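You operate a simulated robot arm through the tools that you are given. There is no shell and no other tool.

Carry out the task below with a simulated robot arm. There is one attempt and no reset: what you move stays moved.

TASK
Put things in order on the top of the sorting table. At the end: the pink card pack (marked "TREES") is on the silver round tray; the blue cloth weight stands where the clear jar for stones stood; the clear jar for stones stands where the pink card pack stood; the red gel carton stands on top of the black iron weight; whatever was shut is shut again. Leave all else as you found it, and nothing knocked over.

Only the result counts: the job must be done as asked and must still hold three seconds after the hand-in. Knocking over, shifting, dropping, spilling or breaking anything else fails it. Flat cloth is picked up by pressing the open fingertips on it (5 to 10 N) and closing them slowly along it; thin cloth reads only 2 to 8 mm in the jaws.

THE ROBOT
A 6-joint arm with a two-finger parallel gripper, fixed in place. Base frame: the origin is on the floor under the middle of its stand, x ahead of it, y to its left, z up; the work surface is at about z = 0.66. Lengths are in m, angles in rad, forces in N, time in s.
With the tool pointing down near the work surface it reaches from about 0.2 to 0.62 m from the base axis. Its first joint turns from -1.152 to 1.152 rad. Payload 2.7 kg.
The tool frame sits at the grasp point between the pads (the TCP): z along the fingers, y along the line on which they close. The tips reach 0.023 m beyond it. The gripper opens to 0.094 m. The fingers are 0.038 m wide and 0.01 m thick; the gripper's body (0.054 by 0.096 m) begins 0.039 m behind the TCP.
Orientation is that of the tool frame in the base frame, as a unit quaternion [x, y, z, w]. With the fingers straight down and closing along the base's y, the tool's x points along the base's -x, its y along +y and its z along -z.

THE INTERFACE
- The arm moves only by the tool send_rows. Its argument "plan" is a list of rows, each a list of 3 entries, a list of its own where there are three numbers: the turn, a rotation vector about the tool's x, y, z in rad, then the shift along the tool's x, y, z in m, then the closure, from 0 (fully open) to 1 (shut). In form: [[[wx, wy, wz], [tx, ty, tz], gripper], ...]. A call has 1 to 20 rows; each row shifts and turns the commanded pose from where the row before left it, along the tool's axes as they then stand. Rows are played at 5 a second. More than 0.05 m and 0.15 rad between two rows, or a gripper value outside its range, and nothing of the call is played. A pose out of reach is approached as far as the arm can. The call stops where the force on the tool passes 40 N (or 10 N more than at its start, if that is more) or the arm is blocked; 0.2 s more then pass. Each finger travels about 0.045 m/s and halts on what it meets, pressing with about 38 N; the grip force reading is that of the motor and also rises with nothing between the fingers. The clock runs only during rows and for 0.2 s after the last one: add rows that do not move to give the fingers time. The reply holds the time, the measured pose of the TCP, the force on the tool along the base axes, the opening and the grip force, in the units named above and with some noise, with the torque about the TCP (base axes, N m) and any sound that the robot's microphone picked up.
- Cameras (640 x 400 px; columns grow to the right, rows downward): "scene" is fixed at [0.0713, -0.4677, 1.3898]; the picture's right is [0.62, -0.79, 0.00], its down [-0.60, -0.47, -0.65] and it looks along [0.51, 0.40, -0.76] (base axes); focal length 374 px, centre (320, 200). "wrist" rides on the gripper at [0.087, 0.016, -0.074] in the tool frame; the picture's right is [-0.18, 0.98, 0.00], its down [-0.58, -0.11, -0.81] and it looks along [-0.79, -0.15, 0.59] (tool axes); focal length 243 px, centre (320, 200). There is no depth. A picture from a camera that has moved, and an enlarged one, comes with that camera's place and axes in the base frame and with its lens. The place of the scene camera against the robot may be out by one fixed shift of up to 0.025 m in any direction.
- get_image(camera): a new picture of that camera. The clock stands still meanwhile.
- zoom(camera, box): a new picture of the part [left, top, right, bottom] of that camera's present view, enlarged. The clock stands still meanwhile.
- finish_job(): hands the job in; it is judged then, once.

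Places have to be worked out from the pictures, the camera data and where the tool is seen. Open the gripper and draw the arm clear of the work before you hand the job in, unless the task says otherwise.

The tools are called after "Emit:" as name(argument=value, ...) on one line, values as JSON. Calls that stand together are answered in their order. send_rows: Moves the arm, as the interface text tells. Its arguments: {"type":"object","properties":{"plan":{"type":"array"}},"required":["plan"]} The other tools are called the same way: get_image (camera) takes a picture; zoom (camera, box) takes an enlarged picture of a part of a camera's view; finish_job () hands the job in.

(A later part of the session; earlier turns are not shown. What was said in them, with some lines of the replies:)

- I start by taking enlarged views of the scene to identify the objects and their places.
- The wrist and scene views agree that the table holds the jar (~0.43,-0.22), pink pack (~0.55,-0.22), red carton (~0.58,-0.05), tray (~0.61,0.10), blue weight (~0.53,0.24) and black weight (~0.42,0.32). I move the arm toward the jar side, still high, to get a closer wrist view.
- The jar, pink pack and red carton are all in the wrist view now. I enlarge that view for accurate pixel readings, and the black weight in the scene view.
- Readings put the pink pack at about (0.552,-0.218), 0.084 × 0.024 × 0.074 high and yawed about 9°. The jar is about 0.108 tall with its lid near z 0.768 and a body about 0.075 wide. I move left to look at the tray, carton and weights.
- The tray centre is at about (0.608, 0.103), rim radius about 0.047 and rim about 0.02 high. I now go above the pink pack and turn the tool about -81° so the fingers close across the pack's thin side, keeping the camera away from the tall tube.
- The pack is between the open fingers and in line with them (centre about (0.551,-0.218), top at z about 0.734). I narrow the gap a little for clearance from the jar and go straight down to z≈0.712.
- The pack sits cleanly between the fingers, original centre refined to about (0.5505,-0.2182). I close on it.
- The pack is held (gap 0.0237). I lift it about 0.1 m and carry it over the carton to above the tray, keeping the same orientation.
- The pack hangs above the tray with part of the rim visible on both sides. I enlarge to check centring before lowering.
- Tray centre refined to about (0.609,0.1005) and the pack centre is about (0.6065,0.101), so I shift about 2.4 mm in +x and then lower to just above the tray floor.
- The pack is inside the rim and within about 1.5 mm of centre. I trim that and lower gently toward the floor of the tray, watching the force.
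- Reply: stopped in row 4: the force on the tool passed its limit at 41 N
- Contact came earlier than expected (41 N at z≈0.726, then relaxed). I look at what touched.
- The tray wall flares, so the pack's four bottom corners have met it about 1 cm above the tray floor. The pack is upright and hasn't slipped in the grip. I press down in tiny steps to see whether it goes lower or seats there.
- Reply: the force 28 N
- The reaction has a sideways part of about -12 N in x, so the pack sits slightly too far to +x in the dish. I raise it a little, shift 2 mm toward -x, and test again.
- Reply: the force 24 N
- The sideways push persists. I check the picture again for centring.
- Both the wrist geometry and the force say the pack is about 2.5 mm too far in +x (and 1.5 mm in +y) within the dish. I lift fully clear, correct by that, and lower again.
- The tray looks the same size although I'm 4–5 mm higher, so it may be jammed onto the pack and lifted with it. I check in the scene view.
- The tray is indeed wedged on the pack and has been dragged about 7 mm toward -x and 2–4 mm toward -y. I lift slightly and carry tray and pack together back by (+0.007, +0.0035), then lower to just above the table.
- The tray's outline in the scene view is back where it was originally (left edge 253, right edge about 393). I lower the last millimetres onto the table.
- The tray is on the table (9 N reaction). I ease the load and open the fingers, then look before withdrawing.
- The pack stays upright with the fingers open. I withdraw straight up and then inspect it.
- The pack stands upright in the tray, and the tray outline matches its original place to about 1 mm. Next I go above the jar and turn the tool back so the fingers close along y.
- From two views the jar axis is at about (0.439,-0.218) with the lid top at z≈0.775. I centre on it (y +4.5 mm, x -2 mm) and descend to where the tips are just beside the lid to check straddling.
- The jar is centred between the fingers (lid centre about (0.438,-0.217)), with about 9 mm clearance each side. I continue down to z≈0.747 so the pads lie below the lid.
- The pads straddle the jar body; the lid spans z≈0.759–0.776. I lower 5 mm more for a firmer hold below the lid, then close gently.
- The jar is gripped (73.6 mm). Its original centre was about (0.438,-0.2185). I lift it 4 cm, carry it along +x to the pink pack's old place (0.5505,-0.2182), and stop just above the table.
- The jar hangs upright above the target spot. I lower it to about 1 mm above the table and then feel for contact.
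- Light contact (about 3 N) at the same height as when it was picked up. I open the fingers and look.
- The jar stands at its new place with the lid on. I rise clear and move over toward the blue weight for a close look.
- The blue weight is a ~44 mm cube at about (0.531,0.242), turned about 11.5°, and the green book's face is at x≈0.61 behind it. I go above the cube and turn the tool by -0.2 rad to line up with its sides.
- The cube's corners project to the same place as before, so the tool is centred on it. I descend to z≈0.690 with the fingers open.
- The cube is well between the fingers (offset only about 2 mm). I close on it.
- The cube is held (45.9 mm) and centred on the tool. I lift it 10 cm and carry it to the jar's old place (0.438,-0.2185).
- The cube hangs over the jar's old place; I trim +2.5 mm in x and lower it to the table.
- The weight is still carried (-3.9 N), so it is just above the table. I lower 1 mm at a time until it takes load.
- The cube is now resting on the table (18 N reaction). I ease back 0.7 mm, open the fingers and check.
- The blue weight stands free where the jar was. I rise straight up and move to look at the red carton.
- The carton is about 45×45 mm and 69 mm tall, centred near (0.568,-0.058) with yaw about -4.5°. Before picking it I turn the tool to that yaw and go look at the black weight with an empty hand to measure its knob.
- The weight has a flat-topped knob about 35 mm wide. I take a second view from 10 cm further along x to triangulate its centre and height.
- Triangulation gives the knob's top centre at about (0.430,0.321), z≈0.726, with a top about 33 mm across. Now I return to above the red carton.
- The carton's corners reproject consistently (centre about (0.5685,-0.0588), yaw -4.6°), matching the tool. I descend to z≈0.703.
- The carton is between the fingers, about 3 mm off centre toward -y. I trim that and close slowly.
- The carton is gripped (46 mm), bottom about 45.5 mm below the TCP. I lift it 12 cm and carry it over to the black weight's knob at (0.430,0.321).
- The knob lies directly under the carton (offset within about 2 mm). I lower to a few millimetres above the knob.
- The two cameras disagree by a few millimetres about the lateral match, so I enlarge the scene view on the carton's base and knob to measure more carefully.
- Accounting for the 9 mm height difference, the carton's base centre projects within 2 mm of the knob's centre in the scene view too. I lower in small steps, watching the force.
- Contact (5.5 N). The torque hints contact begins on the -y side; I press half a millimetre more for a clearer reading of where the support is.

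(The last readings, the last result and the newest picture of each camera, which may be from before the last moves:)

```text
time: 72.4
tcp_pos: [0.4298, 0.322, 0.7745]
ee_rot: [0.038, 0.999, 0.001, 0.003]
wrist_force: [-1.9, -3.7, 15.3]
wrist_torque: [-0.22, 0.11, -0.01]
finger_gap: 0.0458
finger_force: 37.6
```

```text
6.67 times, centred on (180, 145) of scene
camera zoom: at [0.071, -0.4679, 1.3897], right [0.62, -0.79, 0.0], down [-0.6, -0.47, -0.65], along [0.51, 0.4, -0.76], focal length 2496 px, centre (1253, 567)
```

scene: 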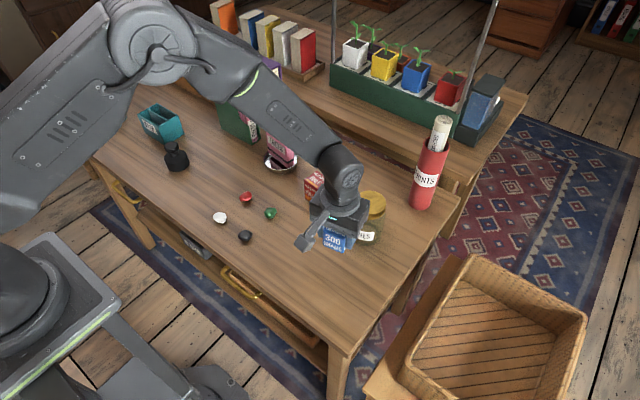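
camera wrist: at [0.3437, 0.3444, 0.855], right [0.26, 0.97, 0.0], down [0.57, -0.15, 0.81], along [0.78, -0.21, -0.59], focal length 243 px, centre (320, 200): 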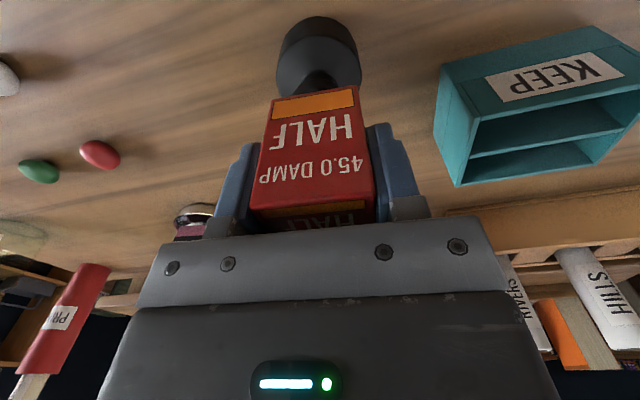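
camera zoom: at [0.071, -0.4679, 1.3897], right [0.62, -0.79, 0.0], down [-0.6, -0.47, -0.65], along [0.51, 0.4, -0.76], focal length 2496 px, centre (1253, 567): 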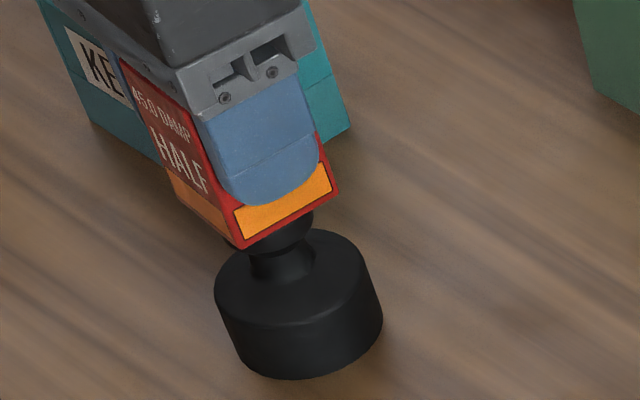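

Both the centre of pressure and the scene view put the knob's centre about (-1.6,-3.6) mm from the tool. I lift 4 mm, shift by that and lower again for a well-centred seat.

Emit:
send_rows(plan=[[[0, 0, 0], [0, 0, -0.004], 0.8], [[0, 0, 0], [0, 0, 0], 0.8], [[0, 0, 0], [0.0013, -0.0036, 0], 0.8], [[0, 0, 0], [0, 0, 0], 0.8], [[0, 0, 0], [0, 0, 0.0025], 0.8], [[0, 0, 0], [0, 0, 0.0008], 0.8], [[0, 0, 0], [0, 0, 0], 0.8]])

Emit:
zoom(camera="scene", box=[155, 115, 205, 175])

```text
time: 74.0
tcp_pos: [0.4284, 0.3171, 0.7731]
ee_rot: [0.04, 0.999, 0.0, 0.001]
wrist_force: [-1.2, -1.0, 4.3]
wrist_torque: [-0.1, 0.07, 0.01]
finger_gap: 0.0454
finger_force: 37.9
```

```text
6.67 times, centred on (180, 145) of scene
camera zoom: at [0.0712, -0.4678, 1.3898], right [0.62, -0.79, 0.0], down [-0.6, -0.47, -0.65], along [0.51, 0.4, -0.76], focal length 2496 px, centre (1253, 567)
```

zoom: 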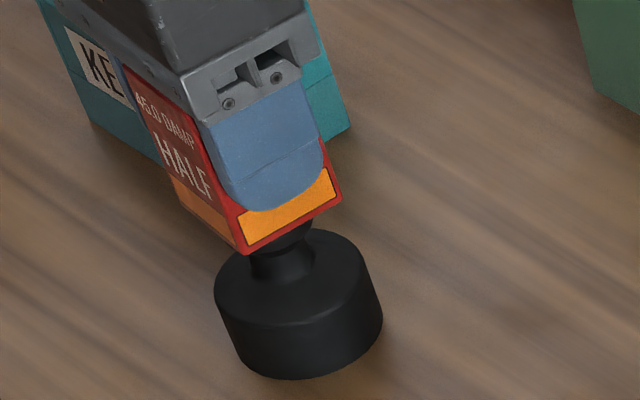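

The carton's base is now centred over the knob to about 1 mm with light contact (4 N), and the weight has not moved. I open the fingers gently.

Emit:
send_rows(plan=[[[0, 0, 0], [0, 0, 0], 0.5], [[0, 0, 0], [0, 0, 0], 0.45], [[0, 0, 0], [0, 0, 0], 0.4], [[0, 0, 0], [0, 0, 0], 0.3], [[0, 0, 0], [0, 0, 0], 0.25], [[0, 0, 0], [0, 0, 0], 0.25]])

Emit:
get_image(camera="wrist")

Emit:
zoom(camera="scene", box=[140, 90, 220, 180])

```text
time: 75.4
tcp_pos: [0.4283, 0.3172, 0.7741]
ee_rot: [0.039, 0.999, 0.001, 0.002]
wrist_force: [-0.4, -0.1, -0.1]
wrist_torque: [-0.02, -0.03, -0.04]
finger_gap: 0.0706
finger_force: 0.0
```

```text
taken
camera wrist: at [0.3421, 0.3412, 0.8478], right [0.26, 0.97, 0.0], down [0.57, -0.15, 0.81], along [0.78, -0.21, -0.59], focal length 243 px, centre (320, 200)
```

wrist: 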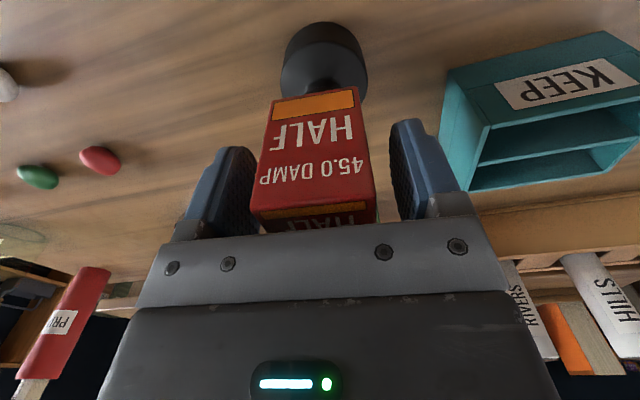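

```text
4.44 times, centred on (180, 135) of scene
camera zoom: at [0.0713, -0.4677, 1.3898], right [0.62, -0.79, 0.0], down [-0.6, -0.47, -0.65], along [0.51, 0.4, -0.76], focal length 1664 px, centre (942, 489)
```

zoom: 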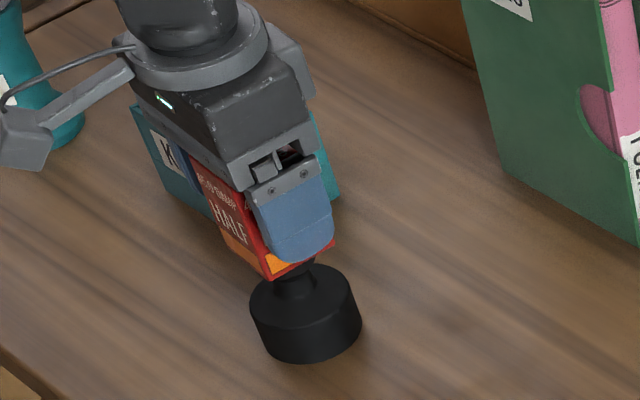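

The carton stays put with the fingers clear on both sides. I withdraw straight up slowly.

Emit:
send_rows(plan=[[[0, 0, 0], [0, 0, -0.005], 0.25], [[0, 0, 0], [0, 0, -0.015], 0.25], [[0, 0, 0], [0, 0, -0.03], 0.25], [[0, 0, 0], [0, 0, -0.04], 0.2], [[0, 0, 0], [0, 0, -0.04], 0], [[0, 0, 0], [0, 0, 0], 0], [[0, 0, 0], [0, 0, 0], 0]])

Emit:
get_image(camera="wrist")

Emit:
zoom(camera="scene", box=[140, 90, 220, 180])

```text
time: 77.0
tcp_pos: [0.426, 0.3183, 0.9032]
ee_rot: [0.039, 0.999, 0.001, 0.002]
wrist_force: [0.1, -0.2, 0.4]
wrist_torque: [-0.01, -0.01, 0.01]
finger_gap: 0.094
finger_force: 0.0
```

```text
taken
camera wrist: at [0.3407, 0.3419, 0.9768], right [0.26, 0.97, 0.0], down [0.57, -0.15, 0.81], along [0.78, -0.21, -0.59], focal length 243 px, centre (320, 200)
```

wrist: 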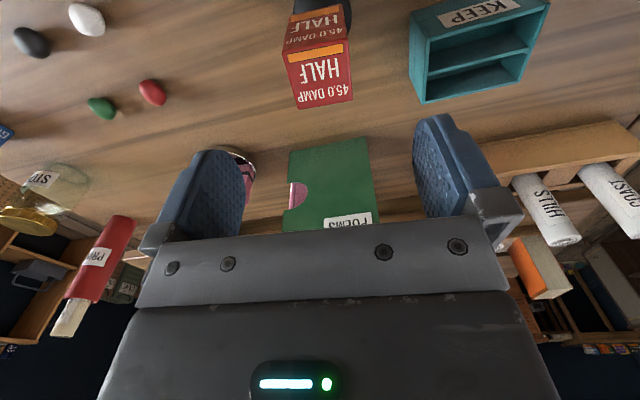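

```text
4.44 times, centred on (180, 135) of scene
camera zoom: at [0.0713, -0.4677, 1.3898], right [0.62, -0.79, 0.0], down [-0.6, -0.47, -0.65], along [0.51, 0.4, -0.76], focal length 1664 px, centre (942, 489)
```

zoom: 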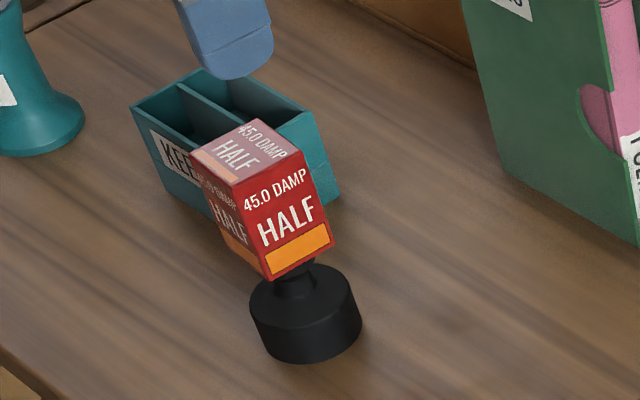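

The carton stands level on the black weight. I draw the arm back to a clear position near the start pose and then check the whole table.

Emit:
send_rows(plan=[[[0, 0, 0], [0, 0, -0.03], 0], [[0, 0, 0], [0.0107, -0.0392, -0.004], 0], [[0, 0, 0], [0.0107, -0.0392, -0.004], 0], [[0, 0, 0], [0.0107, -0.0392, -0.004], 0], [[0, 0, 0], [0.0107, -0.0392, -0.004], 0], [[0, 0, 0], [0.0107, -0.0392, -0.004], 0], [[0, 0, 0], [0.0107, -0.0392, -0.004], 0], [[0, 0, 0], [0.0107, -0.0392, -0.004], 0], [[0, 0, 0], [0, 0, 0], 0], [[0, 0, 0], [0, 0, 0], 0]])

Emit:
get_image(camera="scene")

Emit:
get_image(camera="wrist")

Emit:
zoom(camera="scene", box=[240, 100, 430, 270])

```text
time: 79.2
tcp_pos: [0.3286, 0.0477, 0.9602]
ee_rot: [0.038, 0.999, 0.001, 0.002]
wrist_force: [0.5, -0.2, 0.6]
wrist_torque: [0.02, -0.01, -0.02]
finger_gap: 0.0938
finger_force: 0.1
```

```text
taken
```

scene: 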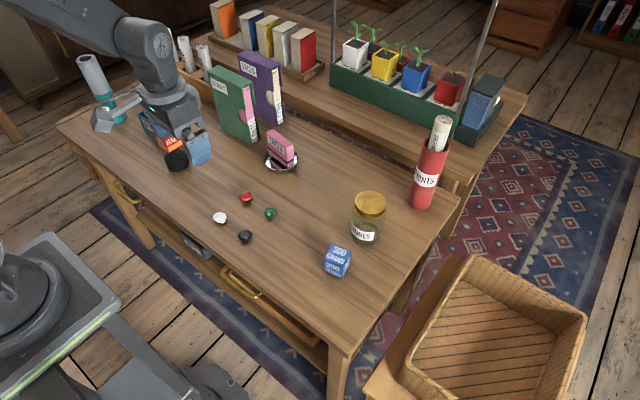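

```text
taken
camera wrist: at [0.2436, 0.0722, 1.0336], right [0.26, 0.97, 0.0], down [0.57, -0.15, 0.81], along [0.78, -0.21, -0.59], focal length 243 px, centre (320, 200)
```

wrist: 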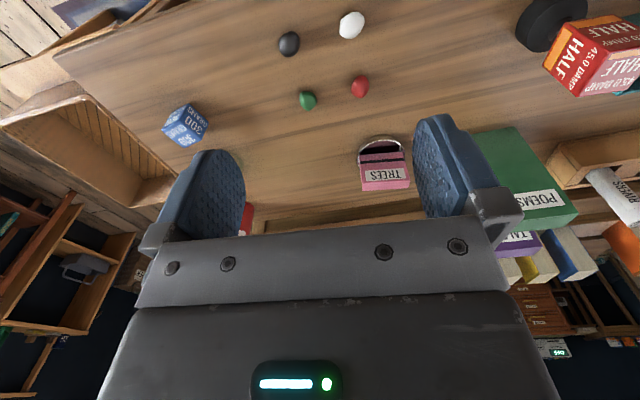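

```text
2.35 times, centred on (335, 185) of scene
camera zoom: at [0.0713, -0.4677, 1.3898], right [0.62, -0.79, 0.0], down [-0.6, -0.47, -0.65], along [0.51, 0.4, -0.76], focal length 881 px, centre (285, 235)
```

zoom: 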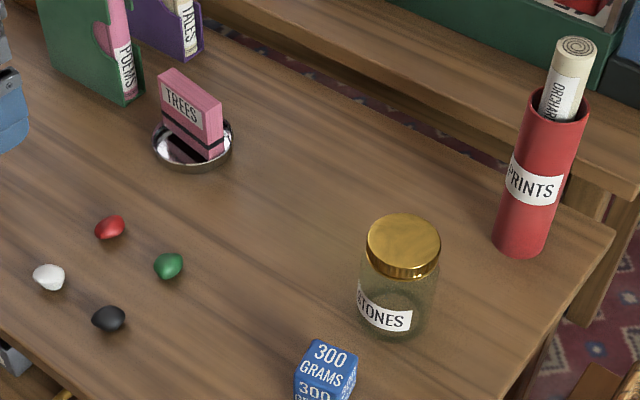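

Everything appears in place. I take close views of the tray with the pack, the carton on the weight, and the stones for a final check.

Emit:
zoom(camera="scene", box=[250, 120, 320, 180])

Emit:
zoom(camera="wrist", box=[480, 0, 640, 110])

Emit:
zoom(camera="wrist", box=[330, 100, 450, 210])

Emit:
zoom(camera="scene", box=[90, 90, 250, 190])

```text
6.67 times, centred on (285, 150) of scene
camera zoom: at [0.0713, -0.4677, 1.3898], right [0.62, -0.79, 0.0], down [-0.6, -0.47, -0.65], along [0.51, 0.4, -0.76], focal length 2496 px, centre (553, 533)
```

zoom: 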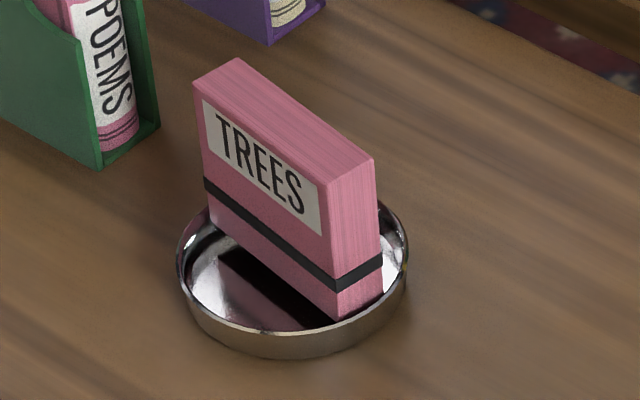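

```text
3.64 times, centred on (560, 55) of wrist
camera zoom: at [0.2436, 0.0722, 1.0336], right [0.26, 0.97, 0.0], down [0.57, -0.15, 0.81], along [0.78, -0.21, -0.59], focal length 882 px, centre (-553, 727)
```

zoom: 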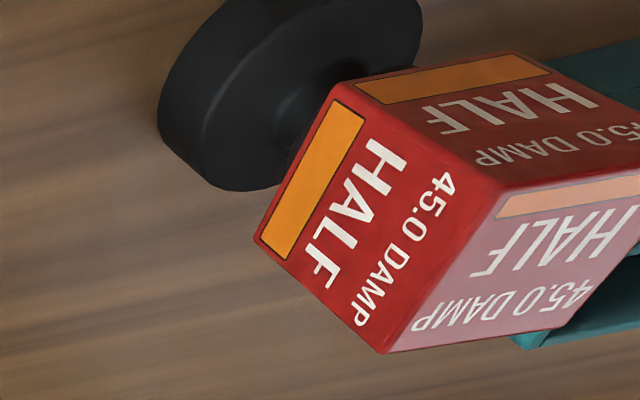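

```text
3.64 times, centred on (390, 155) of wrist
camera zoom: at [0.2436, 0.0722, 1.0336], right [0.26, 0.97, 0.0], down [0.57, -0.15, 0.81], along [0.78, -0.21, -0.59], focal length 882 px, centre (66, 364)
```

zoom: 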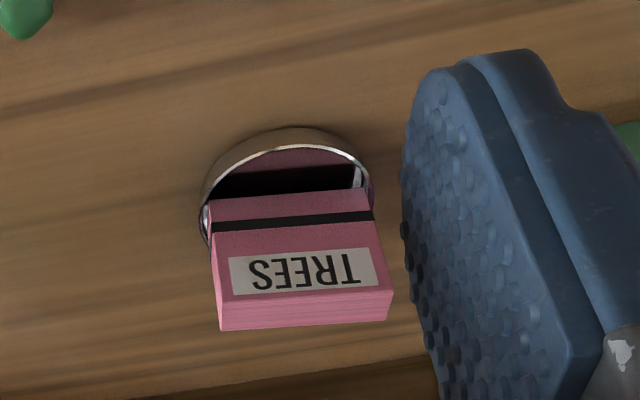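

```text
4.00 times, centred on (170, 140) of scene
camera zoom: at [0.0713, -0.4677, 1.3898], right [0.62, -0.79, 0.0], down [-0.6, -0.47, -0.65], along [0.51, 0.4, -0.76], focal length 1498 px, centre (920, 440)
```

zoom: 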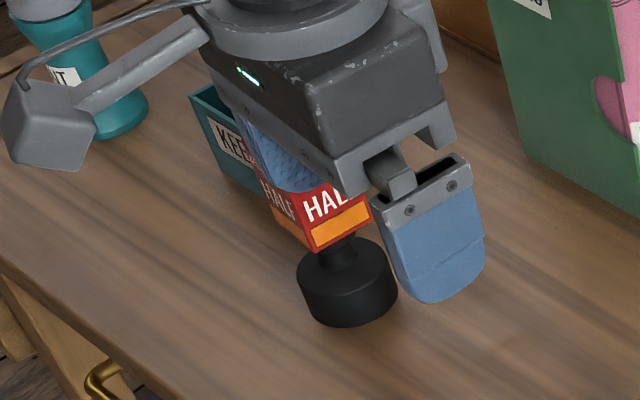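

All four moves check out: the pack has stood unchanged in the tray for over 50 s and the tray is where it was. The jar is shut at the pack's old place, the blue weight is at the jar's old place, and the carton stands on the black weight. The gripper is open and the arm clear, so I hand the job in.

Emit:
finish_job()

```text
The job is handed in.
```

I made all four moves and handed the job in. The tool confirmed only that it was received, not whether it passed.

- **Pink card pack ("TREES"):** it stands upright on the silver tray. The dish is slightly too narrow for it, so it rests wedged on the sloped sides about 1 cm above the tray floor. It did not move in the 55 s between release and hand-in.
- **Silver tray:** it jammed onto the pack and got dragged about 7 mm while I was placing it. I carried it back, and its outline matched the original position to about 1 mm.
- **Jar for stones:** it stands where the pink pack stood, with its lid still on.
- **Blue cloth weight:** it stands where the jar stood.
- **Red gel carton:** it stands level on the black weight's knob, centred to about 1–2 mm. The black weight did not move.

I opened nothing. In the final pictures nothing else looked moved or knocked over, and the gripper was open with the arm clear.
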